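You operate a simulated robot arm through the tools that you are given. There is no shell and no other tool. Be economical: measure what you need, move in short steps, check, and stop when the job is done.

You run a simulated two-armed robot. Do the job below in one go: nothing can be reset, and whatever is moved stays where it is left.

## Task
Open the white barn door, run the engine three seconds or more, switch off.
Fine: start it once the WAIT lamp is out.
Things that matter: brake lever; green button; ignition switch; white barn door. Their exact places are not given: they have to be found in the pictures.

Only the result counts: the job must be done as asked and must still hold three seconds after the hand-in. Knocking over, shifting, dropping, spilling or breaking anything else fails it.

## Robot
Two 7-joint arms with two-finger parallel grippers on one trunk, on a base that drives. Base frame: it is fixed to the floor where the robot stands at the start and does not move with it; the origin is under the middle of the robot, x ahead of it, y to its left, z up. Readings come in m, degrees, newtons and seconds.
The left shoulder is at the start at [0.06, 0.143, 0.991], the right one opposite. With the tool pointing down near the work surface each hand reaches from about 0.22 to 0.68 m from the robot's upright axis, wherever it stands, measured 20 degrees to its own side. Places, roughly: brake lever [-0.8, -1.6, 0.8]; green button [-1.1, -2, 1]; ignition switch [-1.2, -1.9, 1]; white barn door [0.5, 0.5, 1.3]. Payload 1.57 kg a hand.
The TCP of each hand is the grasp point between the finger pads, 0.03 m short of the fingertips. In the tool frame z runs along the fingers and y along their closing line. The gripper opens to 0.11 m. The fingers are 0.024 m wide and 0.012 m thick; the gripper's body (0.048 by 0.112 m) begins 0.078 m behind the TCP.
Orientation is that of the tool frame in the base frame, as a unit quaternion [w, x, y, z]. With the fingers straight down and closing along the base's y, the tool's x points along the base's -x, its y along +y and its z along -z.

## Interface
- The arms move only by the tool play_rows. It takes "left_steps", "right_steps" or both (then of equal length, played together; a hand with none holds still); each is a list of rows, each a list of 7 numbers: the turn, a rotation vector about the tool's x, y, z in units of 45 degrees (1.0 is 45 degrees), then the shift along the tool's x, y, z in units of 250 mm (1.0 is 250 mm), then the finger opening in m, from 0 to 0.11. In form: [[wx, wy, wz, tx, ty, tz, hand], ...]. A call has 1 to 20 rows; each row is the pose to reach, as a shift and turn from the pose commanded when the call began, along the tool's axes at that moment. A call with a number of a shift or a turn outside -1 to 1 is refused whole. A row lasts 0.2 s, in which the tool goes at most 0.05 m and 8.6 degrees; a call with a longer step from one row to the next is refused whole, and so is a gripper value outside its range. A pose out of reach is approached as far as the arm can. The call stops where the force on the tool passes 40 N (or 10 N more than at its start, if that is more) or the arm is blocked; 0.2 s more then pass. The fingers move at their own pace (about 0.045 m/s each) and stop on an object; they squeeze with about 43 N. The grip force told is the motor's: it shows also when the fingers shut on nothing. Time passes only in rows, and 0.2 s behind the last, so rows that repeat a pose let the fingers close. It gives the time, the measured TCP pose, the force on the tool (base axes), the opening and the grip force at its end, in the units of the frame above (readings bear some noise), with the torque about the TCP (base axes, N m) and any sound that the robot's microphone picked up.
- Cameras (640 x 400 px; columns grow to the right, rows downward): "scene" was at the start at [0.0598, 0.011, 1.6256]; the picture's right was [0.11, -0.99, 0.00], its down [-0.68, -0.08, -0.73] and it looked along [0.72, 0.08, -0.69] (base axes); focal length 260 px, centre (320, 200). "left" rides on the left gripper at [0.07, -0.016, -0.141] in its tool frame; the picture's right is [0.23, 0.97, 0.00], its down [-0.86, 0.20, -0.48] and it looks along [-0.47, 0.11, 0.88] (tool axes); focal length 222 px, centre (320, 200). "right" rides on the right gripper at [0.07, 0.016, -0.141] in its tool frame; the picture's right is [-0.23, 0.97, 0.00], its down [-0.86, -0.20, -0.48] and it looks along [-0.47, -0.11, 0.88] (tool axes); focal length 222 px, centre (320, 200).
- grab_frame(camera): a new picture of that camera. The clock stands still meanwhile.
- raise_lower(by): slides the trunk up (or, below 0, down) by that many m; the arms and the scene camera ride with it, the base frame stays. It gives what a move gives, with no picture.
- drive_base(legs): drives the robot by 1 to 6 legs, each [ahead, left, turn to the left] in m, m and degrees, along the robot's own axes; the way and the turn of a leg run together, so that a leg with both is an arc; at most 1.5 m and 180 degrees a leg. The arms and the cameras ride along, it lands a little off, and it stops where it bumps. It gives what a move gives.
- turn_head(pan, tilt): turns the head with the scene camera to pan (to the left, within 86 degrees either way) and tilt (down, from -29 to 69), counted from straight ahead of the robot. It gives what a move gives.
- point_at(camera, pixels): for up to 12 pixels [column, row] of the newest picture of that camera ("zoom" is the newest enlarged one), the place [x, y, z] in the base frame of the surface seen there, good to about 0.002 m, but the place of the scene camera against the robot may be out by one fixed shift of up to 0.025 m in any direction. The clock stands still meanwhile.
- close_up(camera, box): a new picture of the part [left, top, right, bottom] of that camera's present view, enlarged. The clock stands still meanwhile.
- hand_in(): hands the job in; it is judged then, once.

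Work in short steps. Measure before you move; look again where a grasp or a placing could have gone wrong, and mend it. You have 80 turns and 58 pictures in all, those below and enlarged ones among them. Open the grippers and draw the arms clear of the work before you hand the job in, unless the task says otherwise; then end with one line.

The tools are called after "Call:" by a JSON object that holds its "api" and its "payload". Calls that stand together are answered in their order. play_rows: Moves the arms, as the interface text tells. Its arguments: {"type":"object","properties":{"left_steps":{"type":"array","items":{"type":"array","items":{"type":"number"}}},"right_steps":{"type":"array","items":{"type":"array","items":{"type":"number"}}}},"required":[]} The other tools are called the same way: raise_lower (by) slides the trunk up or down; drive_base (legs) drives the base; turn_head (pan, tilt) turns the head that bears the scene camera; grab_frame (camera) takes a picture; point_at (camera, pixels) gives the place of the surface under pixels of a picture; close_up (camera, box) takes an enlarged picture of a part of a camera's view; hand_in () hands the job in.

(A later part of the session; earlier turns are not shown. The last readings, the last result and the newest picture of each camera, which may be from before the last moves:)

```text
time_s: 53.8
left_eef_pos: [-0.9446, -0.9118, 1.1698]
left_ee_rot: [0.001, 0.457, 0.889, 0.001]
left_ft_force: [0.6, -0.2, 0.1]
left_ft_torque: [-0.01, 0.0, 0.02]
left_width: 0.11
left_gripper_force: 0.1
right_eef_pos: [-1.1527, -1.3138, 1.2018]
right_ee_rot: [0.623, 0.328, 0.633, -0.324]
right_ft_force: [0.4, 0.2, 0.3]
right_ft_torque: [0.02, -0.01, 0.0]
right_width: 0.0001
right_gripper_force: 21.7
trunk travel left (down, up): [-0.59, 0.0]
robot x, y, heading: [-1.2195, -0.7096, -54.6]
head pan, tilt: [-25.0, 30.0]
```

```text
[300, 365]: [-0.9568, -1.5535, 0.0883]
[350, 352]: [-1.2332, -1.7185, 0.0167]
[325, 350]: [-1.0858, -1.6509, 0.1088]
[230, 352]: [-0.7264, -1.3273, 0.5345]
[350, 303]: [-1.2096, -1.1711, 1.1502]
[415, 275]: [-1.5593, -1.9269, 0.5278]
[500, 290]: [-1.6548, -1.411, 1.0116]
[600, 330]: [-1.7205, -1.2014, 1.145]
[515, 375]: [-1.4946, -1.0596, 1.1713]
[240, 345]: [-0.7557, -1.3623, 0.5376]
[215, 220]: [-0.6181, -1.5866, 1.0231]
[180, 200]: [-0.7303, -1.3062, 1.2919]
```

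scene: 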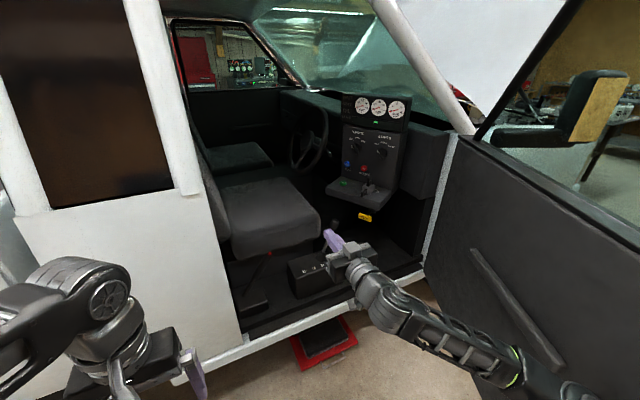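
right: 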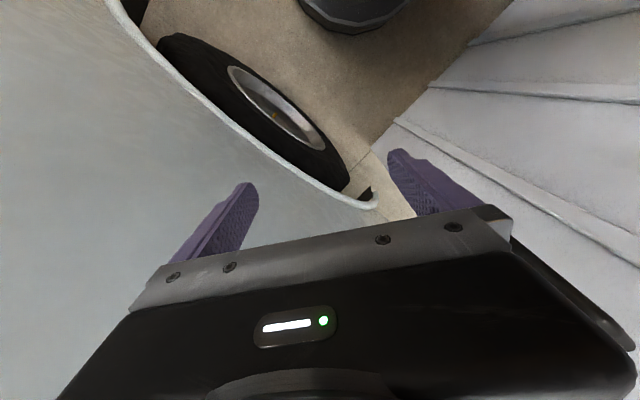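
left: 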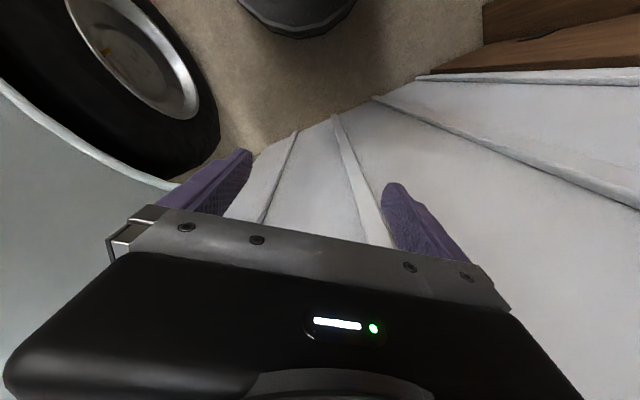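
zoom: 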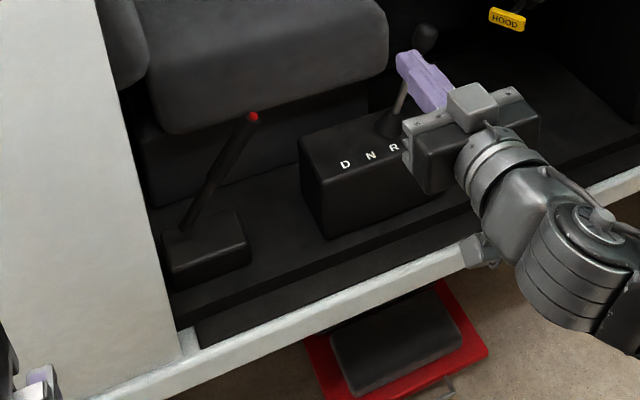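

Sill is at t≈0.645, chock behind it, door line clear enough if I face slightly left. I shift the left hand aside, then move in with heading about -42°.

Call:
{"api": "play_rows", "payload": {"left_steps": [[0, 0, 0, 0.1, 0.15, 0, 0.11], [0, 0, 0, 0.2, 0.3, 0, 0.11], [0, 0, 0, 0.3, 0.45, 0, 0.11], [0, 0, 0, 0.3, 0.6, 0, 0.11]]}}

Call:
{"api": "drive_base", "payload": {"legs": [[0.2, -0.13, 6.5], [0.16, -0.13, 6.5]]}}

Call:
{"api": "turn_head", "payload": {"pan": -45, "tilt": 35}}

Call:
{"api": "grab_frame", "payload": {"camera": "scene"}}

```text
time_s: 54.8
left_eef_pos: [-0.8584, -0.7671, 1.1565]
left_ee_rot: [0.001, 0.458, 0.889, 0.0]
left_ft_force: [-0.2, -0.3, 0.1]
left_ft_torque: [-0.03, 0.01, 0.02]
left_width: 0.11
left_gripper_force: 0.0
left hand out of reach, approached as far as the arm can: row 2, 3, 4
right_eef_pos: [-1.1526, -1.3144, 1.201]
right_ee_rot: [0.621, 0.328, 0.634, -0.323]
right_ft_force: [0.2, 1.0, 0.2]
right_ft_torque: [0.02, -0.02, -0.01]
right_width: 0.0
right_gripper_force: 21.5
trunk travel left (down, up): [-0.59, 0.0]
robot x, y, heading: [-1.2191, -0.7124, -54.5]
head pan, tilt: [-25.0, 30.0]
```

```text
time_s: 57.8
left_eef_pos: [-0.8088, -1.1272, 1.1569]
left_ee_rot: [0.001, 0.353, 0.936, 0.0]
left_ft_force: [-0.3, -0.4, -0.1]
left_ft_torque: [0.03, 0.0, 0.01]
left_width: 0.1099
left_gripper_force: 0.0
right_eef_pos: [-0.973, -1.7283, 1.2003]
right_ee_rot: [0.655, 0.254, 0.666, -0.251]
right_ft_force: [0.4, 0.7, -0.2]
right_ft_torque: [0.0, -0.05, 0.0]
right_width: 0.0
right_gripper_force: 21.0
trunk travel left (down, up): [-0.59, 0.0]
robot x, y, heading: [-1.173, -1.1527, -41.9]
head pan, tilt: [-25.0, 30.0]
```

```text
time_s: 58.6
left_eef_pos: [-0.81, -1.1259, 1.1564]
left_ee_rot: [0.001, 0.353, 0.936, 0.001]
left_ft_force: [-0.3, 0.4, 0.3]
left_ft_torque: [0.02, -0.03, 0.0]
left_width: 0.1101
left_gripper_force: 0.0
right_eef_pos: [-0.9726, -1.7261, 1.2014]
right_ee_rot: [0.655, 0.254, 0.666, -0.251]
right_ft_force: [0.5, 0.5, 0.3]
right_ft_torque: [0.04, 0.01, 0.0]
right_width: 0.0
right_gripper_force: 21.3
trunk travel left (down, up): [-0.59, 0.0]
robot x, y, heading: [-1.1762, -1.1543, -41.6]
head pan, tilt: [-45.0, 35.0]
```

```text
31 pictures are left
```

scene: 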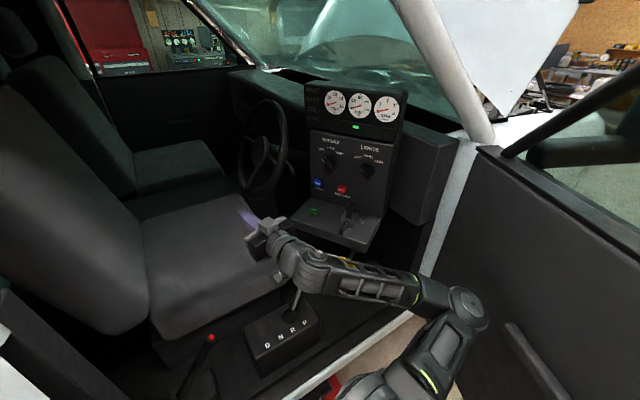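

Close to the panel now. Enlarge ignition/green button and read exact positions.

Call:
{"api": "close_up", "payload": {"camera": "scene", "box": [296, 175, 392, 255]}}

Call:
{"api": "point_at", "payload": {"camera": "zoom", "pixels": [[110, 250], [115, 280], [350, 200], [320, 250], [300, 290], [280, 300], [400, 280], [200, 260], [450, 300], [300, 230], [350, 240], [240, 160]]}}

```text
5.00 times, centred on (344, 215) of scene
```

zoom: 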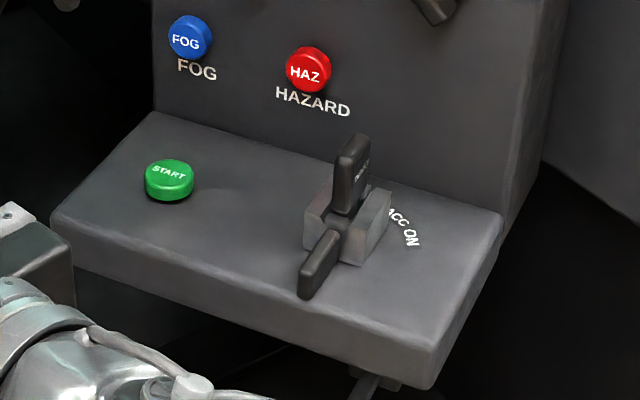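

```text
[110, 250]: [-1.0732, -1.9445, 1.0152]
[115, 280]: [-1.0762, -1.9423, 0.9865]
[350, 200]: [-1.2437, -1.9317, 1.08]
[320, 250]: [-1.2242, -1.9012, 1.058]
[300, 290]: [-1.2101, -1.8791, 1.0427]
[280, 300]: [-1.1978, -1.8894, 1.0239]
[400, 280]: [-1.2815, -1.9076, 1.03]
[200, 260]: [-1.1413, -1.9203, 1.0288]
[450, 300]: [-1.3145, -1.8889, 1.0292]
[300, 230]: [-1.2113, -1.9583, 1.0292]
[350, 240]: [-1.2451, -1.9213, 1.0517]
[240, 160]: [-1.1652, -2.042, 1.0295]
```

START faces up on the shelf (z≈1.03). Enlarge the ignition switch further and measure its upper end.

Call:
{"api": "close_up", "payload": {"camera": "scene", "box": [334, 196, 366, 236]}}

Call:
{"api": "point_at", "payload": {"camera": "zoom", "pixels": [[320, 60], [360, 80], [330, 160], [370, 160], [300, 300], [240, 340], [260, 250], [400, 240], [250, 200], [460, 220], [340, 240], [330, 30]]}}

```text
10.00 times, centred on (350, 216) of scene
```

zoom: 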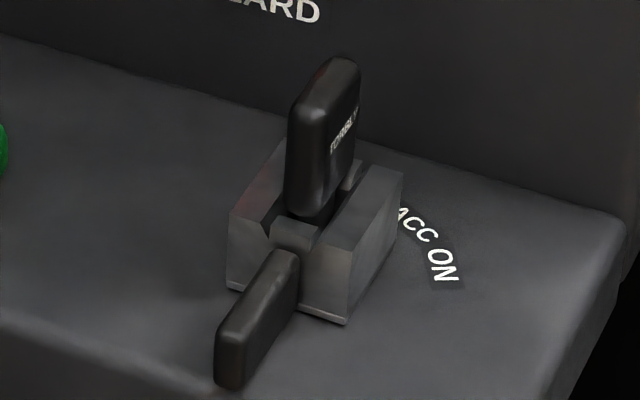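

```text
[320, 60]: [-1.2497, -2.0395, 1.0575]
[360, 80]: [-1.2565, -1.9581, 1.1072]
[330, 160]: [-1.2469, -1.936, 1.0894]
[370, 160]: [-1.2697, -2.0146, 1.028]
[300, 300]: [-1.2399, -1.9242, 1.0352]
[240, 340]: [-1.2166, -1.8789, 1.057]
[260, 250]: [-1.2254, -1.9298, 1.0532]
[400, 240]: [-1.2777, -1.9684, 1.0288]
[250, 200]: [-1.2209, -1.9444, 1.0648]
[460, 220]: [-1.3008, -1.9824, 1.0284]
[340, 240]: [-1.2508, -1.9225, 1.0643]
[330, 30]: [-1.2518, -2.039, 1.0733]
```

The switch is a grey slotted block with an upright black key blade (~(-1.25,-1.945), z 1.065–1.11); ACC/ON lie clockwise. I move the base 5 cm closer and pitch the right tool downward for a wrist-camera view.

Call:
{"api": "drive_base", "payload": {"legs": [[0.036, -0.041, 0]]}}

Call:
{"api": "play_rows", "payload": {"right_steps": [[0, 0.167, 0, 0, 0, 0, 0], [0, 0.333, 0, 0, 0, 0, 0], [0, 0.5, 0, 0, 0, 0, 0], [0, 0.667, 0, 0, 0, 0, 0], [0, 0.833, 0, 0, 0, 0, 0], [0, 1, 0, 0, 0, 0, 0]]}}

Call:
{"api": "grab_frame", "payload": {"camera": "scene"}}

```text
time_s: 59.6
left_eef_pos: [-0.8101, -1.1829, 1.1569]
left_ee_rot: [0.001, 0.353, 0.936, 0.0]
left_ft_force: [0.2, -1.0, 0.3]
left_ft_torque: [0.04, 0.0, -0.01]
left_width: 0.11
left_gripper_force: 0.1
right_eef_pos: [-0.9743, -1.7838, 1.2007]
right_ee_rot: [0.655, 0.254, 0.666, -0.25]
right_ft_force: [-0.5, 0.3, 0.1]
right_ft_torque: [-0.03, -0.01, 0.05]
right_width: 0.0002
right_gripper_force: 21.3
trunk travel left (down, up): [-0.59, 0.0]
robot x, y, heading: [-1.1727, -1.2105, -41.6]
head pan, tilt: [-45.0, 35.0]
```

```text
time_s: 61.0
left_eef_pos: [-0.8103, -1.1795, 1.1566]
left_ee_rot: [0.001, 0.354, 0.935, 0.0]
left_ft_force: [-0.6, 0.1, -0.5]
left_ft_torque: [-0.02, 0.0, 0.01]
left_width: 0.11
left_gripper_force: 0.1
right_eef_pos: [-0.9732, -1.7804, 1.2024]
right_ee_rot: [0.349, 0.33, 0.867, -0.135]
right_ft_force: [0.0, 0.4, 0.1]
right_ft_torque: [0.0, -0.02, -0.03]
right_width: 0.0002
right_gripper_force: 21.5
trunk travel left (down, up): [-0.59, 0.0]
robot x, y, heading: [-1.1733, -1.2067, -41.2]
head pan, tilt: [-45.0, 35.0]
```

```text
28 pictures are left
```

scene: 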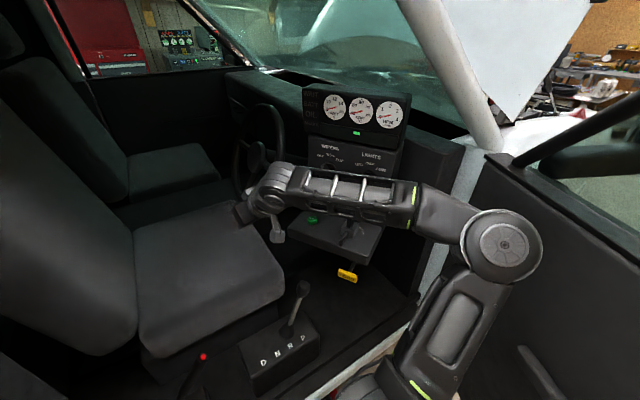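

Now yaw the right tool 45° clockwise while shifting it toward the switch, staying above it, then look with the wrist camera.

Call:
{"api": "play_rows", "payload": {"right_steps": [[0.118, 0, 0.118, 0.055, -0.097, -0.071, 0], [0.236, 0, 0.236, 0.111, -0.195, -0.143, 0], [0.354, 0, 0.354, 0.166, -0.292, -0.214, 0], [0.471, 0, 0.471, 0.221, -0.389, -0.285, 0], [0.589, 0, 0.589, 0.277, -0.487, -0.357, 0], [0.707, 0, 0.707, 0.332, -0.584, -0.428, 0]]}}

Call:
{"api": "grab_frame", "payload": {"camera": "right"}}

Call:
{"api": "grab_frame", "payload": {"camera": "scene"}}

```text
time_s: 62.4
left_eef_pos: [-0.8101, -1.1805, 1.1565]
left_ee_rot: [0.001, 0.354, 0.935, -0.001]
left_ft_force: [0.3, 0.0, 0.4]
left_ft_torque: [0.0, 0.03, 0.0]
left_width: 0.1102
left_gripper_force: 0.0
right_eef_pos: [-1.1706, -1.8006, 1.2208]
right_ee_rot: [0.27, 0.635, 0.673, -0.265]
right_ft_force: [-0.1, -1.0, 0.7]
right_ft_torque: [-0.01, 0.0, -0.02]
right_width: 0.0
right_gripper_force: 20.9
trunk travel left (down, up): [-0.59, 0.0]
robot x, y, heading: [-1.1725, -1.2109, -41.9]
head pan, tilt: [-45.0, 35.0]
```

```text
27 pictures are left
```

right: 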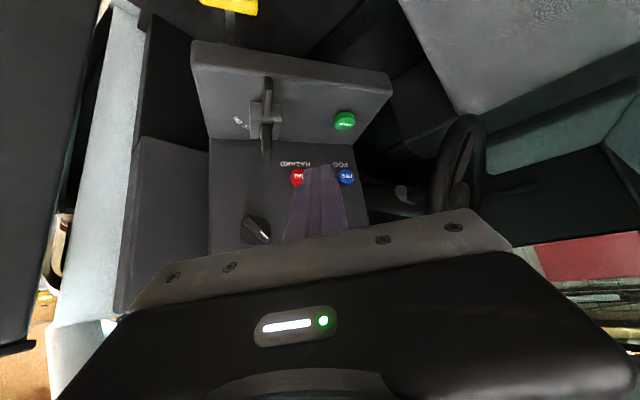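

```text
26 pictures are left
```

scene: 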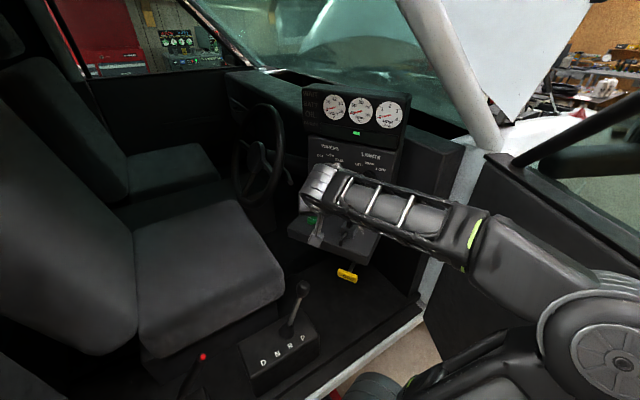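

The wrist camera sees the switch at (265,115) and START at (344,120). Enlarge and measure there.

Call:
{"api": "close_up", "payload": {"camera": "right", "box": [225, 65, 321, 165]}}

Call:
{"api": "point_at", "payload": {"camera": "right", "pixels": [[344, 120], [266, 85], [268, 80], [265, 140], [265, 155], [265, 118], [300, 120], [241, 122], [236, 121], [298, 176], [255, 228], [247, 118]]}}

```text
4.00 times, centred on (273, 115) of right
```

zoom: 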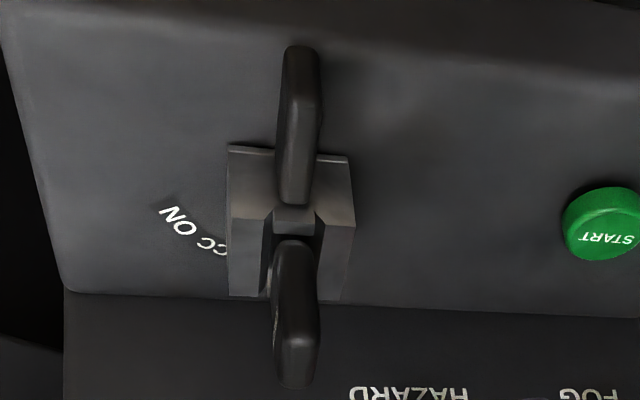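

```text
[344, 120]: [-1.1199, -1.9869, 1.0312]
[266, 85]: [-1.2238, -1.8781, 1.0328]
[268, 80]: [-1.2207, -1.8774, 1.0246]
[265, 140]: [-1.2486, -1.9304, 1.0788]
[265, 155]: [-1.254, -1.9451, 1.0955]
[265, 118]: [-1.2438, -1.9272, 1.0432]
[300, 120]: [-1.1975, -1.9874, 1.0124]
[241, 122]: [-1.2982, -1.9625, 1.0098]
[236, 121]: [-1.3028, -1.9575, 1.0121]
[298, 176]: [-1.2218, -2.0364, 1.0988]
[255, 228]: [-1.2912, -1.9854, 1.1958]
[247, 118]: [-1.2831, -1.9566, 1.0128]
```

Wrist readings (trusted): blade from (-1.221,-1.877,1.025) front-low to (-1.254,-1.945,1.096) back-high, direction 64°, START top (-1.120,-1.987,1.031). I move to a pre-grasp with heading -116°, 45° pitch, fingers open 0.05, 8 cm short of the blade.

Call:
{"api": "play_rows", "payload": {"right_steps": [[0.109, 0.002, 0.111, -0.006, -0.06, 0.118, 0.05], [0.218, 0.004, 0.222, -0.012, -0.12, 0.235, 0.05], [0.326, 0.007, 0.332, -0.018, -0.179, 0.353, 0.05], [0.435, 0.009, 0.443, -0.024, -0.239, 0.471, 0.05], [0.435, 0.009, 0.443, -0.024, -0.239, 0.471, 0.05]]}}

Call:
{"api": "grab_frame", "payload": {"camera": "right"}}

Call:
{"api": "point_at", "payload": {"camera": "right", "pixels": [[320, 150], [310, 150], [300, 150], [330, 150], [310, 100], [310, 130]]}}

```text
time_s: 63.6
left_eef_pos: [-0.8101, -1.1789, 1.1549]
left_ee_rot: [0.001, 0.353, 0.936, 0.0]
left_ft_force: [0.1, 0.2, 0.5]
left_ft_torque: [-0.01, 0.0, 0.0]
left_width: 0.1102
left_gripper_force: 0.0
right_eef_pos: [-1.227, -1.8895, 1.1412]
right_ee_rot: [0.198, 0.779, 0.501, -0.321]
right_ft_force: [-1.0, 0.3, 0.4]
right_ft_torque: [0.0, -0.01, 0.01]
right_width: 0.0501
right_gripper_force: 0.2
trunk travel left (down, up): [-0.59, 0.0]
robot x, y, heading: [-1.1715, -1.2086, -41.5]
head pan, tilt: [-45.0, 35.0]
```

```text
24 pictures are left
```

right: 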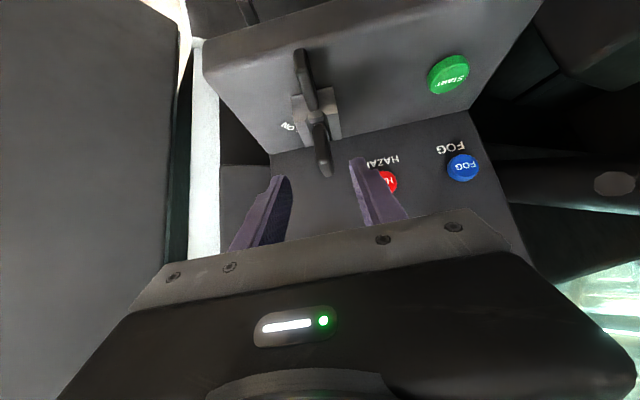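

```text
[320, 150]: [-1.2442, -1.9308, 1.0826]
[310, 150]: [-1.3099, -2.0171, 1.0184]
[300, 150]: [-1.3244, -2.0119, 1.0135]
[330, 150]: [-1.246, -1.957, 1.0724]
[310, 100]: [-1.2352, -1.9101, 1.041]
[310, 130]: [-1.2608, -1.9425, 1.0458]
```

The blade sits centred between the fingers. Advance 8 cm along the tool and close.

Call:
{"api": "play_rows", "payload": {"right_steps": [[0, 0, 0, 0, 0, 0.1, 0.05], [0, 0, 0, 0, 0, 0.2, 0.05], [0, 0, 0, 0, 0, 0.31, 0.05], [0, 0, 0, 0, 0, 0.31, 0.02], [0, 0, 0, 0, 0, 0.31, 0.0], [0, 0, 0, 0, 0, 0.31, 0.0], [0, 0, 0, 0, 0, 0.31, 0.0], [0, 0, 0, 0, 0, 0.31, 0.0]]}}

Call:
{"api": "grab_frame", "payload": {"camera": "right"}}

```text
time_s: 65.4
left_eef_pos: [-0.8102, -1.1809, 1.1565]
left_ee_rot: [0.001, 0.354, 0.935, 0.0]
left_ft_force: [0.3, 0.1, -0.5]
left_ft_torque: [0.0, 0.02, -0.02]
left_width: 0.1099
left_gripper_force: 0.1
right_eef_pos: [-1.2489, -1.9389, 1.0869]
right_ee_rot: [0.198, 0.779, 0.501, -0.322]
right_ft_force: [1.2, -1.2, 1.0]
right_ft_torque: [-0.06, -0.06, 0.02]
right_width: 0.0143
right_gripper_force: 30.9
trunk travel left (down, up): [-0.59, 0.0]
robot x, y, heading: [-1.1739, -1.208, -41.8]
head pan, tilt: [-45.0, 35.0]
```

```text
23 pictures are left
```

right: 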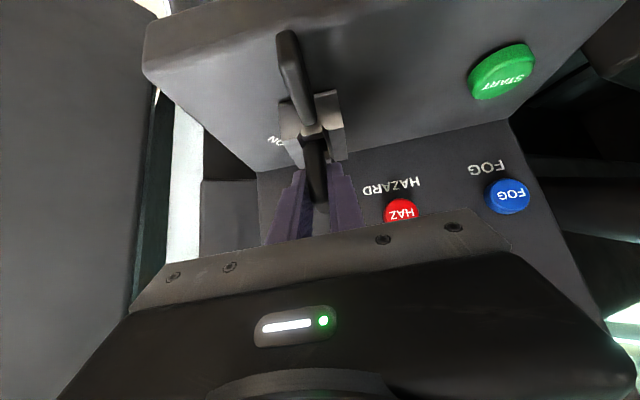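

Blade held (14 mm). Turn it 20° clockwise about the vertical and check torque and picture.

Call:
{"api": "play_rows", "payload": {"right_steps": [[0.104, 0.002, 0.106, 0.001, -0.006, -0.001, 0], [0.207, 0.004, 0.212, 0.002, -0.012, -0.002, 0], [0.311, 0.006, 0.318, 0.004, -0.017, -0.004, 0], [0.311, 0.006, 0.318, 0.004, -0.017, -0.004, 0]]}}

Call:
{"api": "grab_frame", "payload": {"camera": "right"}}

Call:
{"api": "close_up", "payload": {"camera": "scene", "box": [296, 70, 416, 145]}}

```text
time_s: 66.4
left_eef_pos: [-0.8075, -1.1821, 1.1554]
left_ee_rot: [0.0, 0.352, 0.936, 0.0]
left_ft_force: [0.1, -1.3, 0.5]
left_ft_torque: [0.0, -0.04, 0.0]
left_width: 0.11
left_gripper_force: 0.1
right_eef_pos: [-1.2468, -1.939, 1.0873]
right_ee_rot: [0.143, 0.853, 0.359, -0.35]
right_ft_force: [19.8, -16.8, 7.2]
right_ft_torque: [-0.83, -0.89, 0.36]
right_width: 0.0141
right_gripper_force: 30.5
trunk travel left (down, up): [-0.59, 0.0]
robot x, y, heading: [-1.1741, -1.2072, -41.5]
head pan, tilt: [-45.0, 35.0]
```

```text
22 pictures are left
```

right: 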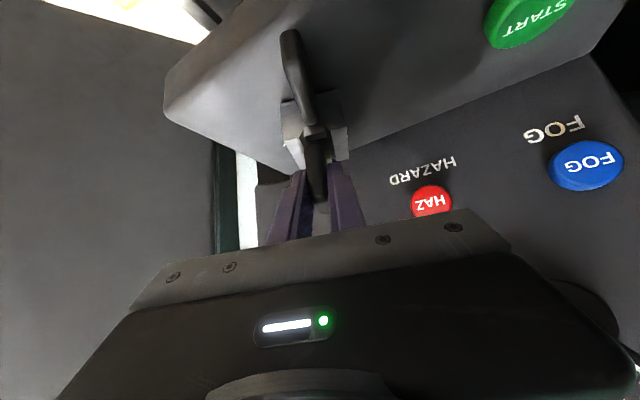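

```text
5.33 times, centred on (356, 108) of scene
```

zoom: 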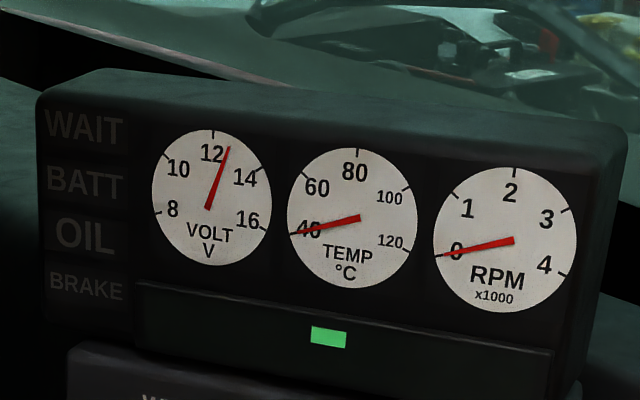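

The housing turns with the blade; volts read ~12.5, no lamps yet (ACC). Turn another 20°, keeping the TCP nearer the true pivot.

Call:
{"api": "play_rows", "payload": {"right_steps": [[0.104, 0.002, 0.106, 0.006, 0.02, -0.006, 0], [0.207, 0.004, 0.212, 0.006, 0.02, -0.006, 0], [0.311, 0.006, 0.318, 0.006, 0.02, -0.006, 0], [0.311, 0.006, 0.318, 0.006, 0.02, -0.006, 0]]}}

Call:
{"api": "close_up", "payload": {"camera": "scene", "box": [296, 70, 416, 145]}}

```text
time_s: 67.4
left_eef_pos: [-0.8069, -1.1818, 1.1543]
left_ee_rot: [0.0, 0.353, 0.936, 0.0]
left_ft_force: [0.3, 0.4, -0.2]
left_ft_torque: [0.01, 0.01, 0.02]
left_width: 0.1103
left_gripper_force: 0.1
right_eef_pos: [-1.2436, -1.9416, 1.0881]
right_ee_rot: [0.08, 0.903, 0.206, -0.368]
right_ft_force: [19.8, -22.5, 19.3]
right_ft_torque: [-1.09, -0.79, 0.44]
right_width: 0.0146
right_gripper_force: 30.7
trunk travel left (down, up): [-0.59, 0.0]
robot x, y, heading: [-1.1761, -1.2067, -41.6]
head pan, tilt: [-45.0, 35.0]
```

```text
5.33 times, centred on (356, 108) of scene
```

zoom: 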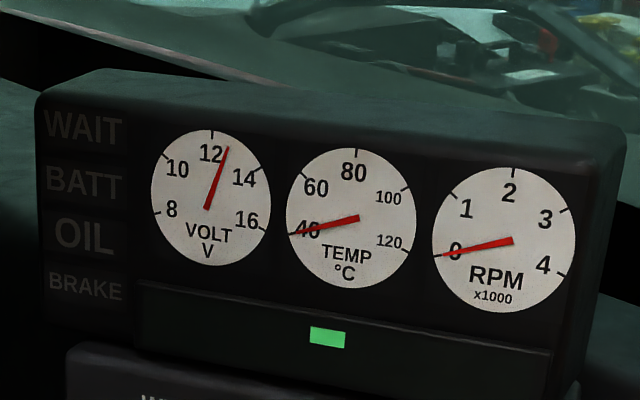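

Force built up to ~36 N and no lamp. Look at the wrist view to see how the switch sits now.

Call:
{"api": "close_up", "payload": {"camera": "right", "box": [160, 0, 480, 220]}}

Call:
{"api": "close_up", "payload": {"camera": "scene", "box": [300, 185, 390, 250]}}

```text
1.82 times, centred on (320, 110) of right
```

zoom: 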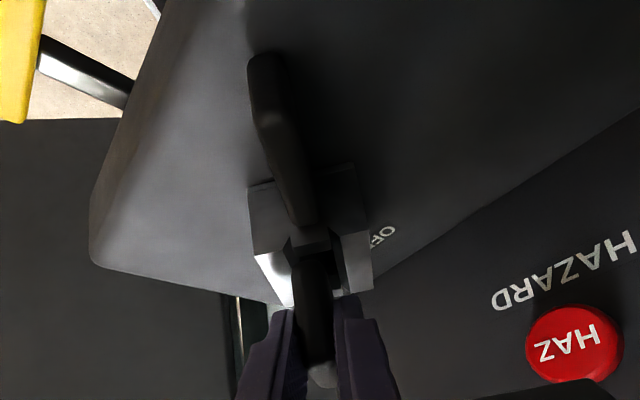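

```text
6.15 times, centred on (345, 218) of scene
```

zoom: 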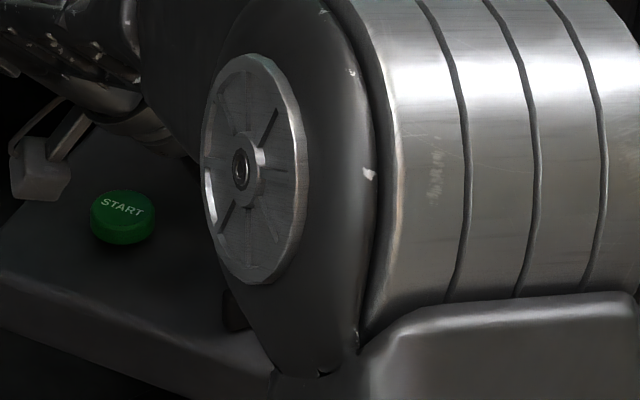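

OFF label is now visible behind, so the switch has turned ~40° (ACC region). Relieve the side force by shifting the TCP to where it's being pushed, and turn 20° more.

Call:
{"api": "play_rows", "payload": {"right_steps": [[0, 0, 0, 0.005, 0.025, -0.016, 0], [0.104, 0.002, 0.106, 0.005, 0.025, -0.016, 0], [0.207, 0.004, 0.212, 0.005, 0.03, -0.016, 0], [0.311, 0.006, 0.318, 0.005, 0.03, -0.016, 0], [0.311, 0.006, 0.318, 0.005, 0.03, -0.016, 0]]}}

Call:
{"api": "close_up", "payload": {"camera": "scene", "box": [296, 70, 416, 145]}}

```text
time_s: 68.6
left_eef_pos: [-0.8086, -1.1808, 1.1558]
left_ee_rot: [0.0, 0.353, 0.936, 0.0]
left_ft_force: [-0.2, 0.1, -0.8]
left_ft_torque: [-0.01, 0.01, 0.02]
left_width: 0.1098
left_gripper_force: 0.0
right_eef_pos: [-1.2409, -1.9446, 1.0885]
right_ee_rot: [0.012, 0.925, 0.045, -0.378]
right_ft_force: [4.6, -18.4, 9.0]
right_ft_torque: [-0.96, -0.23, 0.44]
right_width: 0.0146
right_gripper_force: 30.5
trunk travel left (down, up): [-0.59, 0.0]
robot x, y, heading: [-1.177, -1.2074, -41.9]
head pan, tilt: [-45.0, 35.0]
```

```text
5.33 times, centred on (356, 108) of scene
```

zoom: 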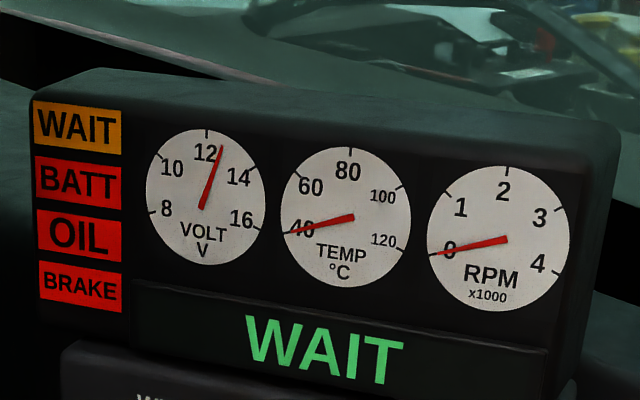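

Switch is ON: WAIT, BATT, OIL, BRAKE lit (brake is set). I release the key and back off along the tool axis, then check that it stays ON.

Call:
{"api": "play_rows", "payload": {"right_steps": [[0, 0, 0, 0, 0, 0, 0.02], [0, 0, 0, 0, 0, 0, 0.05], [0, 0, 0, 0, 0, 0, 0.05], [0, 0, 0, 0, 0, -0.1, 0.05], [0, 0, 0, 0, 0, -0.25, 0.05], [0, 0, 0, 0, 0, -0.4, 0.05]]}}

Call:
{"api": "close_up", "payload": {"camera": "scene", "box": [276, 75, 436, 245]}}

```text
time_s: 70.0
left_eef_pos: [-0.8091, -1.1809, 1.1555]
left_ee_rot: [0.002, 0.353, 0.935, -0.001]
left_ft_force: [-0.7, 0.1, 0.1]
left_ft_torque: [0.03, 0.01, 0.0]
left_width: 0.1101
left_gripper_force: 0.1
right_eef_pos: [-1.2296, -1.9422, 1.1013]
right_ee_rot: [0.012, 0.925, 0.045, -0.377]
right_ft_force: [0.5, -0.1, -0.2]
right_ft_torque: [-0.02, -0.03, -0.04]
right_width: 0.0503
right_gripper_force: 0.0
right hand out of reach, approached as far as the arm can: row 4, 5, 6
trunk travel left (down, up): [-0.59, 0.0]
robot x, y, heading: [-1.174, -1.2084, -41.6]
head pan, tilt: [-45.0, 35.0]
```

```text
2.35 times, centred on (356, 160) of scene
```

zoom: 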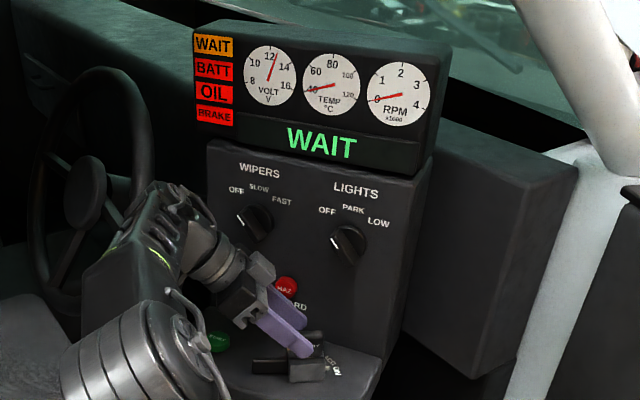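

ON holds. The hand only retracted ~1.5 cm (reach), so lift straight up to clear the blade before turning.

Call:
{"api": "play_rows", "payload": {"right_steps": [[0, 0, 0, -0.075, -0.007, 0.018, 0.05], [0, 0, 0, -0.15, -0.013, 0.035, 0.05], [0, 0, 0, -0.226, -0.02, 0.053, 0.05], [0, 0, 0, -0.226, -0.02, 0.053, 0.05]]}}

```text
time_s: 71.0
left_eef_pos: [-0.8087, -1.1814, 1.1557]
left_ee_rot: [0.001, 0.354, 0.935, -0.001]
left_ft_force: [0.4, 0.5, 0.0]
left_ft_torque: [-0.01, 0.03, -0.02]
left_width: 0.11
left_gripper_force: 0.1
right_eef_pos: [-1.2798, -1.9411, 1.1297]
right_ee_rot: [0.011, 0.925, 0.044, -0.378]
right_ft_force: [0.5, -0.1, -0.8]
right_ft_torque: [0.01, -0.01, 0.03]
right_width: 0.05
right_gripper_force: 0.0
trunk travel left (down, up): [-0.59, 0.0]
robot x, y, heading: [-1.1716, -1.2048, -41.7]
head pan, tilt: [-45.0, 35.0]
```

No contact forces. Lift 6 cm more, then yaw back 45° anticlockwise.

Call:
{"api": "play_rows", "payload": {"right_steps": [[0, 0, 0, -0.084, 0, -0.086, 0.05], [0, 0, 0, -0.168, 0, -0.172, 0.03], [-0.117, 0, -0.119, -0.168, 0, -0.172, 0], [-0.233, 0, -0.239, -0.168, 0, -0.172, 0], [-0.35, 0, -0.358, -0.168, 0, -0.172, 0], [-0.467, 0, -0.477, -0.168, 0, -0.172, 0], [-0.583, 0, -0.597, -0.168, 0, -0.172, 0], [-0.7, 0, -0.716, -0.168, 0, -0.172, 0]]}}

Call:
{"api": "grab_frame", "payload": {"camera": "scene"}}

```text
time_s: 72.8
left_eef_pos: [-0.81, -1.1794, 1.1569]
left_ee_rot: [0.001, 0.353, 0.936, 0.0]
left_ft_force: [-0.1, 0.4, -0.5]
left_ft_torque: [0.0, 0.0, 0.0]
left_width: 0.1099
left_gripper_force: 0.0
right_eef_pos: [-1.2793, -1.942, 1.1909]
right_ee_rot: [0.155, 0.839, 0.396, -0.34]
right_ft_force: [0.6, 0.1, 0.1]
right_ft_torque: [-0.03, 0.01, -0.01]
right_width: 0.0
right_gripper_force: 21.2
right hand out of reach, approached as far as the arm can: row 1, 2
trunk travel left (down, up): [-0.59, 0.0]
robot x, y, heading: [-1.1718, -1.2056, -41.6]
head pan, tilt: [-45.0, 35.0]
```

```text
15 pictures are left
```

scene: 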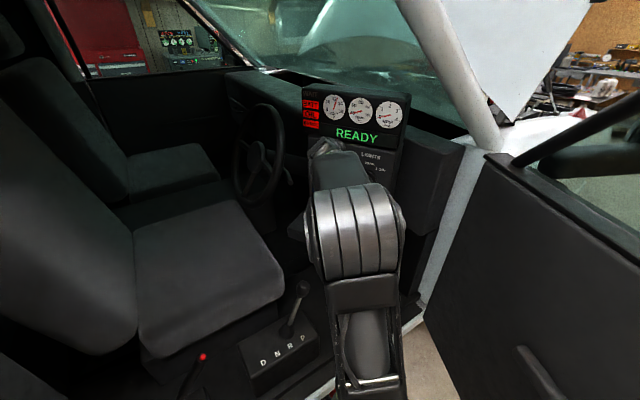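

Display says READY, WAIT lamp out. Move the closed fingers to above START, yawing back to face the panel.

Call:
{"api": "play_rows", "payload": {"right_steps": [[-0.108, -0.001, -0.112, 0.058, 0.054, -0.056, 0], [-0.216, -0.003, -0.224, 0.116, 0.107, -0.113, 0], [-0.324, -0.004, -0.337, 0.174, 0.161, -0.169, 0], [-0.431, -0.005, -0.449, 0.231, 0.214, -0.225, 0], [-0.539, -0.007, -0.561, 0.289, 0.268, -0.282, 0], [-0.647, -0.008, -0.673, 0.347, 0.321, -0.338, 0]]}}

Call:
{"api": "grab_frame", "payload": {"camera": "right"}}

Call:
{"api": "point_at", "payload": {"camera": "right", "pixels": [[320, 100], [310, 100], [300, 100], [330, 100]]}}

```text
time_s: 74.2
left_eef_pos: [-0.8101, -1.1803, 1.1559]
left_ee_rot: [0.001, 0.353, 0.936, 0.0]
left_ft_force: [0.0, 0.9, -0.3]
left_ft_torque: [0.03, 0.01, -0.02]
left_width: 0.1103
left_gripper_force: 0.0
right_eef_pos: [-1.142, -1.8997, 1.1912]
right_ee_rot: [0.267, 0.641, 0.671, -0.261]
right_ft_force: [-0.3, -1.0, 0.6]
right_ft_torque: [0.01, 0.01, 0.02]
right_width: 0.0001
right_gripper_force: 20.9
trunk travel left (down, up): [-0.59, 0.0]
robot x, y, heading: [-1.1739, -1.2036, -41.6]
head pan, tilt: [-45.0, 35.0]
```

```text
14 pictures are left
```

right: 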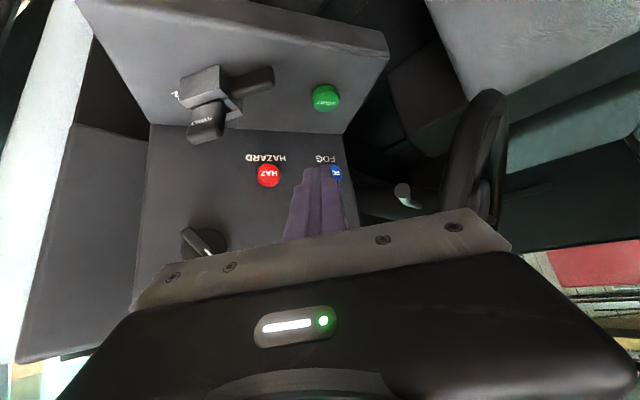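

```text
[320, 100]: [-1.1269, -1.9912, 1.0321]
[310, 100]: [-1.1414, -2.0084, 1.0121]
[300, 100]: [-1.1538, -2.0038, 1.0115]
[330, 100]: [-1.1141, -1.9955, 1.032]
```

START's top centre is about (-1.12,-1.989,1.032). Hover the finger tips ~2.5 cm above, then press straight down slowly.

Call:
{"api": "play_rows", "payload": {"right_steps": [[0, 0, 0, 0.018, 0.018, 0.129, 0], [0, 0, 0, 0.037, 0.037, 0.258, 0], [0, 0, 0, 0.055, 0.055, 0.387, 0], [0, 0, 0, 0.074, 0.074, 0.516, 0]]}}

Call:
{"api": "play_rows", "payload": {"right_steps": [[0, 0, 0, 0.028, 0, 0.029, 0], [0, 0, 0, 0.05, 0, 0.052, 0], [0, 0, 0, 0.064, 0, 0.067, 0], [0, 0, 0, 0.075, 0, 0.078, 0], [0, 0, 0, 0.083, 0, 0.087, 0], [0, 0, 0, 0.083, 0, 0.087, 0]]}}

Call:
{"api": "close_up", "payload": {"camera": "scene", "box": [276, 75, 436, 245]}}

```text
time_s: 75.2
left_eef_pos: [-0.8096, -1.182, 1.1565]
left_ee_rot: [0.001, 0.353, 0.935, 0.0]
left_ft_force: [0.3, 0.0, 0.8]
left_ft_torque: [0.02, 0.02, -0.02]
left_width: 0.1097
left_gripper_force: 0.0
right_eef_pos: [-1.1205, -1.9768, 1.0853]
right_ee_rot: [0.267, 0.642, 0.67, -0.261]
right_ft_force: [0.8, -0.8, -0.5]
right_ft_torque: [0.01, 0.02, -0.03]
right_width: 0.0
right_gripper_force: 21.3
trunk travel left (down, up): [-0.59, 0.0]
robot x, y, heading: [-1.1735, -1.2039, -41.4]
head pan, tilt: [-45.0, 35.0]
```

```text
time_s: 76.6
left_eef_pos: [-0.8097, -1.1815, 1.1555]
left_ee_rot: [0.001, 0.353, 0.935, -0.001]
left_ft_force: [0.2, -0.5, -0.2]
left_ft_torque: [-0.02, 0.0, 0.0]
left_width: 0.1099
left_gripper_force: 0.0
right_eef_pos: [-1.1201, -1.9763, 1.0563]
right_ee_rot: [0.266, 0.642, 0.669, -0.262]
right_ft_force: [-0.3, 0.1, 1.7]
right_ft_torque: [-0.05, -0.03, 0.01]
right_width: 0.0
right_gripper_force: 21.3
trunk travel left (down, up): [-0.59, 0.0]
robot x, y, heading: [-1.1734, -1.2061, -41.7]
head pan, tilt: [-45.0, 35.0]
heard: click
```

```text
2.35 times, centred on (356, 160) of scene
```

zoom: 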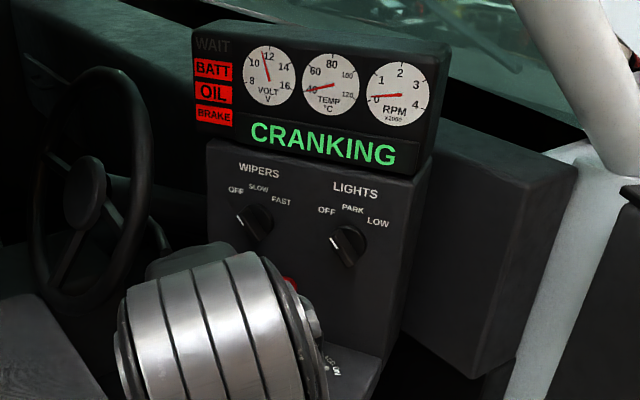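

Cranking. Keep holding for about 1 s and check.

Call:
{"api": "play_rows", "payload": {"right_steps": [[0, 0, 0, 0, 0, 0, 0], [0, 0, 0, 0, 0, 0, 0], [0, 0, 0, 0, 0, 0, 0], [0, 0, 0, 0, 0, 0, 0]]}}

Call:
{"api": "close_up", "payload": {"camera": "scene", "box": [296, 70, 416, 145]}}

```text
time_s: 77.6
left_eef_pos: [-0.81, -1.1804, 1.1552]
left_ee_rot: [0.001, 0.353, 0.936, 0.0]
left_ft_force: [-0.5, -1.0, -0.3]
left_ft_torque: [-0.01, 0.0, 0.04]
left_width: 0.1101
left_gripper_force: 0.1
right_eef_pos: [-1.1207, -1.9765, 1.0572]
right_ee_rot: [0.265, 0.642, 0.67, -0.261]
right_ft_force: [-0.3, -0.3, 2.6]
right_ft_torque: [-0.05, 0.02, 0.01]
right_width: 0.0001
right_gripper_force: 21.4
trunk travel left (down, up): [-0.59, 0.0]
robot x, y, heading: [-1.1761, -1.2097, -41.6]
head pan, tilt: [-45.0, 35.0]
```

```text
5.33 times, centred on (356, 108) of scene
```

zoom: 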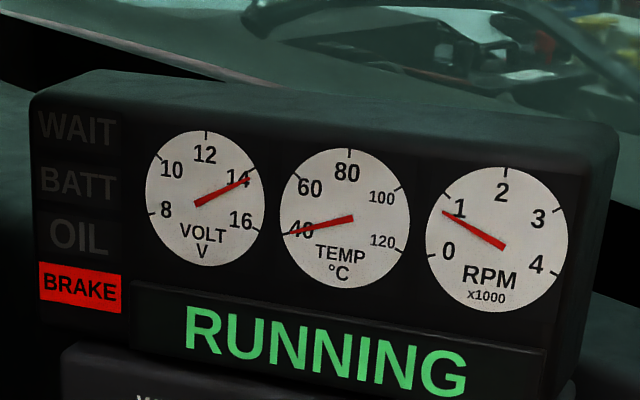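

Engine RUNNING (RPM ~0.8). Release the button by lifting, and retrace to above the shelf.

Call:
{"api": "play_rows", "payload": {"right_steps": [[0, 0, 0, -0.083, 0, -0.087, 0], [0, 0, 0, -0.102, -0.018, -0.216, 0], [0, 0, 0, -0.12, -0.037, -0.345, 0], [0, 0, 0, -0.139, -0.055, -0.474, 0], [0, 0, 0, -0.157, -0.074, -0.603, 0]]}}

Call:
{"api": "close_up", "payload": {"camera": "scene", "box": [276, 75, 436, 245]}}

```text
time_s: 78.8
left_eef_pos: [-0.8084, -1.1804, 1.1571]
left_ee_rot: [0.001, 0.354, 0.935, 0.0]
left_ft_force: [-0.4, -0.2, -0.1]
left_ft_torque: [-0.02, -0.01, -0.02]
left_width: 0.1101
left_gripper_force: 0.2
right_eef_pos: [-1.1416, -1.899, 1.1926]
right_ee_rot: [0.266, 0.642, 0.67, -0.261]
right_ft_force: [0.6, 0.3, 0.2]
right_ft_torque: [-0.02, 0.0, 0.02]
right_width: 0.0
right_gripper_force: 20.9
trunk travel left (down, up): [-0.59, 0.0]
robot x, y, heading: [-1.1748, -1.2089, -41.7]
head pan, tilt: [-45.0, 35.0]
```

```text
2.35 times, centred on (356, 160) of scene
```

zoom: 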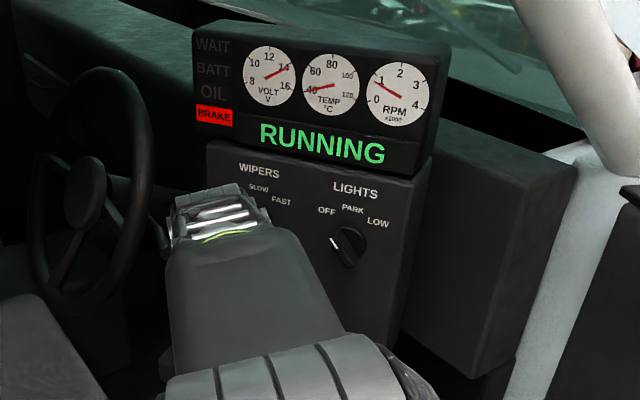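

Still running. Now swing back toward the key: yaw -42° and shift over it.

Call:
{"api": "play_rows", "payload": {"right_steps": [[0.108, 0.001, 0.112, -0.017, -0.094, 0.017, 0], [0.216, 0.002, 0.225, -0.034, -0.188, 0.034, 0], [0.324, 0.004, 0.337, -0.051, -0.282, 0.052, 0], [0.431, 0.005, 0.449, -0.067, -0.375, 0.069, 0], [0.539, 0.006, 0.562, -0.084, -0.469, 0.086, 0], [0.647, 0.007, 0.674, -0.101, -0.563, 0.103, 0]]}}

Call:
{"api": "play_rows", "payload": {"right_steps": [[0.117, 0, 0.119, 0, 0, 0, 0], [0.233, 0, 0.239, 0, 0, 0, 0], [0.35, 0, 0.358, 0, 0, 0, 0.02], [0.467, 0, 0.477, 0, 0, 0, 0.05], [0.583, 0, 0.597, 0, 0, 0, 0.05], [0.7, 0, 0.716, 0, 0, 0, 0.05]]}}

Call:
{"api": "grab_frame", "payload": {"camera": "right"}}

```text
time_s: 80.2
left_eef_pos: [-0.8091, -1.1815, 1.1557]
left_ee_rot: [0.001, 0.353, 0.936, 0.0]
left_ft_force: [0.5, 0.5, -0.5]
left_ft_torque: [0.04, 0.02, -0.01]
left_width: 0.1099
left_gripper_force: 0.0
right_eef_pos: [-1.28, -1.9437, 1.191]
right_ee_rot: [0.155, 0.84, 0.394, -0.339]
right_ft_force: [0.9, 0.1, 0.0]
right_ft_torque: [0.03, 0.03, 0.05]
right_width: 0.0001
right_gripper_force: 21.6
trunk travel left (down, up): [-0.59, 0.0]
robot x, y, heading: [-1.1747, -1.2052, -41.4]
head pan, tilt: [-45.0, 35.0]
```

```text
time_s: 81.6
left_eef_pos: [-0.8087, -1.1797, 1.1568]
left_ee_rot: [0.001, 0.354, 0.935, -0.001]
left_ft_force: [-0.1, 0.0, 0.1]
left_ft_torque: [-0.02, -0.02, 0.02]
left_width: 0.1097
left_gripper_force: 0.0
right_eef_pos: [-1.2788, -1.9424, 1.193]
right_ee_rot: [0.027, 0.923, 0.075, -0.377]
right_ft_force: [0.3, 0.5, -0.5]
right_ft_torque: [-0.02, -0.01, 0.05]
right_width: 0.0496
right_gripper_force: 0.0
right hand out of reach, approached as far as the arm can: row 6
trunk travel left (down, up): [-0.59, 0.0]
robot x, y, heading: [-1.172, -1.2108, -41.4]
head pan, tilt: [-45.0, 35.0]
```

```text
10 pictures are left
```

right: 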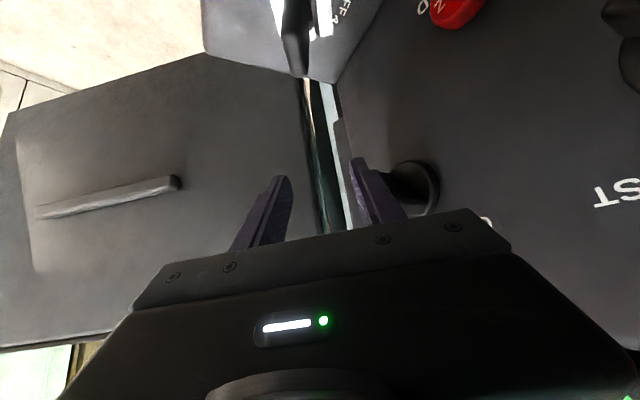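

Blade is ahead of the open fingers. Running >4 s already; descend onto the blade by the reverse of the exit path and close.

Call:
{"api": "play_rows", "payload": {"right_steps": [[0, 0, 0, 0.088, 0, 0.09, 0.05], [0, 0, 0, 0.176, 0, 0.18, 0.05], [0.03, 0, 0.03, 0.25, 0.011, 0.185, 0.05], [0.05, 0, 0.05, 0.325, 0.021, 0.19, 0.05], [0.05, 0, 0.05, 0.4, 0.032, 0.196, 0.05]]}}

Call:
{"api": "grab_frame", "payload": {"camera": "right"}}

```text
time_s: 82.8
left_eef_pos: [-0.8095, -1.1809, 1.1561]
left_ee_rot: [0.001, 0.354, 0.935, 0.0]
left_ft_force: [0.4, 0.0, 0.1]
left_ft_torque: [-0.02, -0.01, -0.01]
left_width: 0.11
left_gripper_force: 0.1
right_eef_pos: [-1.2421, -1.9438, 1.0869]
right_ee_rot: [0.016, 0.924, 0.051, -0.378]
right_ft_force: [-0.5, -0.1, 0.4]
right_ft_torque: [0.02, 0.0, -0.01]
right_width: 0.0501
right_gripper_force: 0.0
trunk travel left (down, up): [-0.59, 0.0]
robot x, y, heading: [-1.1771, -1.2102, -41.6]
head pan, tilt: [-45.0, 35.0]
```

```text
9 pictures are left
```

right: 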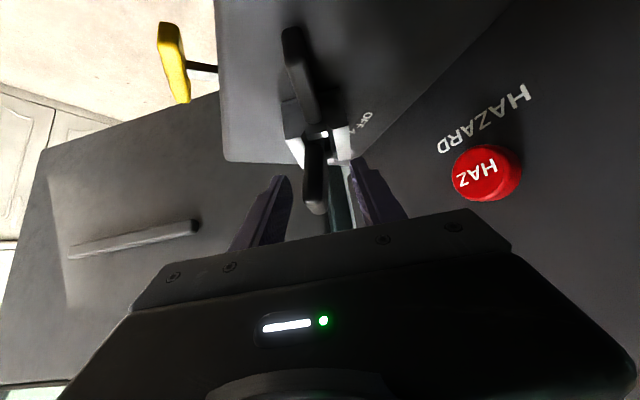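

Blade lies between the pads. Close on it and turn back 44° anticlockwise with the known small shift.

Call:
{"api": "play_rows", "payload": {"right_steps": [[0, 0, 0, 0, 0, 0, 0.02], [0, 0, 0, 0, 0, 0, 0], [0, 0, 0, 0, 0, 0, 0], [0, 0, 0, 0, 0, 0, 0], [-0.114, -0.002, -0.117, -0.003, -0.003, 0.003, 0], [-0.229, -0.003, -0.234, -0.005, -0.007, 0.005, 0], [-0.343, -0.005, -0.351, -0.008, -0.01, 0.008, 0], [-0.457, -0.006, -0.468, -0.011, -0.013, 0.011, 0], [-0.571, -0.008, -0.585, -0.013, -0.017, 0.013, 0], [-0.686, -0.01, -0.702, -0.016, -0.02, 0.016, 0], [-0.686, -0.01, -0.702, -0.016, -0.02, 0.016, 0]]}}

```text
time_s: 85.2
left_eef_pos: [-0.8093, -1.1811, 1.1566]
left_ee_rot: [0.001, 0.354, 0.935, -0.001]
left_ft_force: [0.9, -0.2, -0.9]
left_ft_torque: [0.01, -0.02, 0.03]
left_width: 0.1099
left_gripper_force: 0.0
right_eef_pos: [-1.2465, -1.9406, 1.0867]
right_ee_rot: [0.155, 0.838, 0.395, -0.343]
right_ft_force: [4.6, -6.8, 0.0]
right_ft_torque: [-0.36, -0.24, 0.08]
right_width: 0.0143
right_gripper_force: 30.3
trunk travel left (down, up): [-0.59, 0.0]
robot x, y, heading: [-1.1717, -1.2095, -41.5]
head pan, tilt: [-45.0, 35.0]
```

Smooth. Turn the last 18° to OFF and check the panel.

Call:
{"api": "play_rows", "payload": {"right_steps": [[-0.093, -0.001, -0.096, 0, -0.003, 0, 0], [-0.187, -0.003, -0.192, 0, -0.007, 0, 0], [-0.28, -0.004, -0.288, 0, -0.01, 0, 0], [-0.28, -0.004, -0.288, 0, -0.01, 0, 0]]}}

Call:
{"api": "close_up", "payload": {"camera": "scene", "box": [276, 75, 436, 245]}}

```text
time_s: 86.2
left_eef_pos: [-0.8091, -1.1807, 1.1555]
left_ee_rot: [0.0, 0.354, 0.935, 0.0]
left_ft_force: [0.0, -0.4, -0.3]
left_ft_torque: [0.01, -0.03, 0.01]
left_width: 0.11
left_gripper_force: 0.1
right_eef_pos: [-1.2498, -1.9378, 1.0872]
right_ee_rot: [0.208, 0.764, 0.522, -0.316]
right_ft_force: [3.8, -1.4, 1.2]
right_ft_torque: [-0.1, -0.25, 0.05]
right_width: 0.0145
right_gripper_force: 30.7
trunk travel left (down, up): [-0.59, 0.0]
robot x, y, heading: [-1.1679, -1.2066, -41.3]
head pan, tilt: [-45.0, 35.0]
```

```text
2.35 times, centred on (356, 160) of scene
```

zoom: 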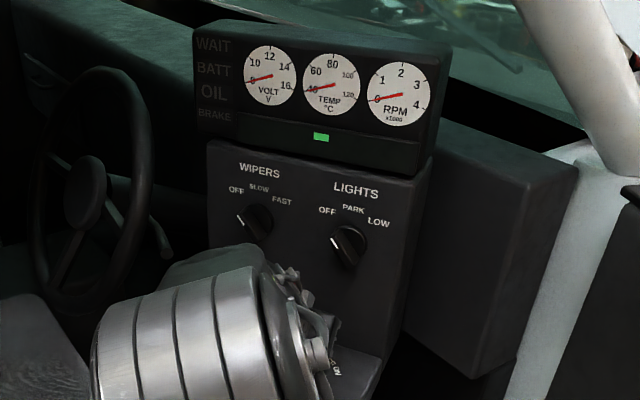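

Engine off, panel dead (volts at minimum). Release the key and back straight out 0.2 m.

Call:
{"api": "play_rows", "payload": {"right_steps": [[0, 0, 0, 0, 0, 0, 0.02], [0, 0, 0, 0, 0, 0, 0.05], [0, 0, 0, 0, 0, 0, 0.05], [0, 0, 0, 0, 0, -0.1, 0.05], [0, 0, 0, 0, 0, -0.25, 0.05], [0, 0, 0, 0, 0, -0.4, 0.05], [0, 0, 0, 0, 0, -0.55, 0.08], [0, 0, 0, 0, 0, -0.7, 0.1], [0, 0, 0, 0, 0, -0.8, 0.1]]}}

Call:
{"api": "grab_frame", "payload": {"camera": "scene"}}

Call:
{"api": "grab_frame", "payload": {"camera": "right"}}

```text
time_s: 88.2
left_eef_pos: [-0.8088, -1.181, 1.1558]
left_ee_rot: [0.001, 0.353, 0.936, 0.001]
left_ft_force: [-0.6, 0.8, 0.4]
left_ft_torque: [-0.02, 0.01, -0.02]
left_width: 0.1099
left_gripper_force: 0.2
right_eef_pos: [-1.1971, -1.8061, 1.2297]
right_ee_rot: [0.208, 0.765, 0.521, -0.316]
right_ft_force: [0.4, -0.3, -0.3]
right_ft_torque: [-0.02, 0.0, 0.0]
right_width: 0.0999
right_gripper_force: 0.1
trunk travel left (down, up): [-0.59, 0.0]
robot x, y, heading: [-1.1697, -1.2091, -41.4]
head pan, tilt: [-45.0, 35.0]
```

```text
7 pictures are left
```

scene: 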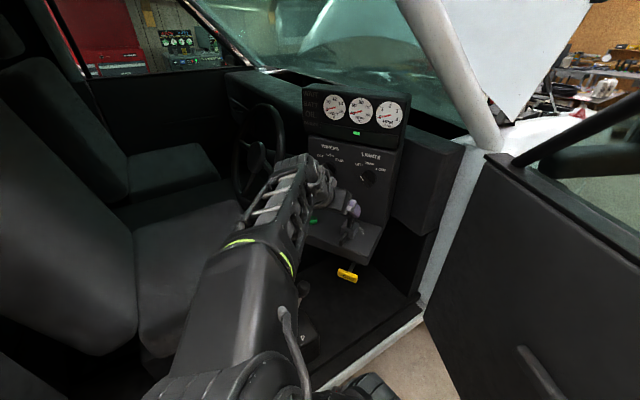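

```text
6 pictures are left
```

right: 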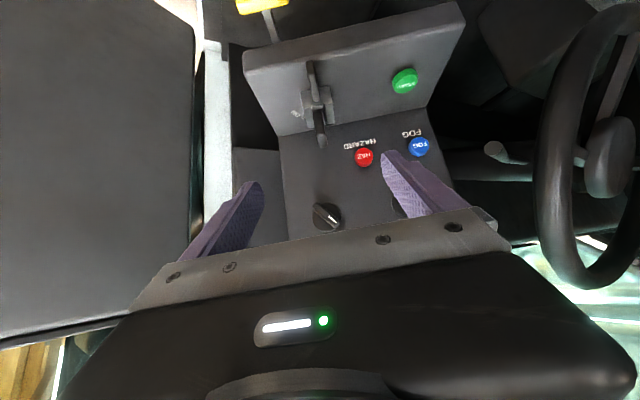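

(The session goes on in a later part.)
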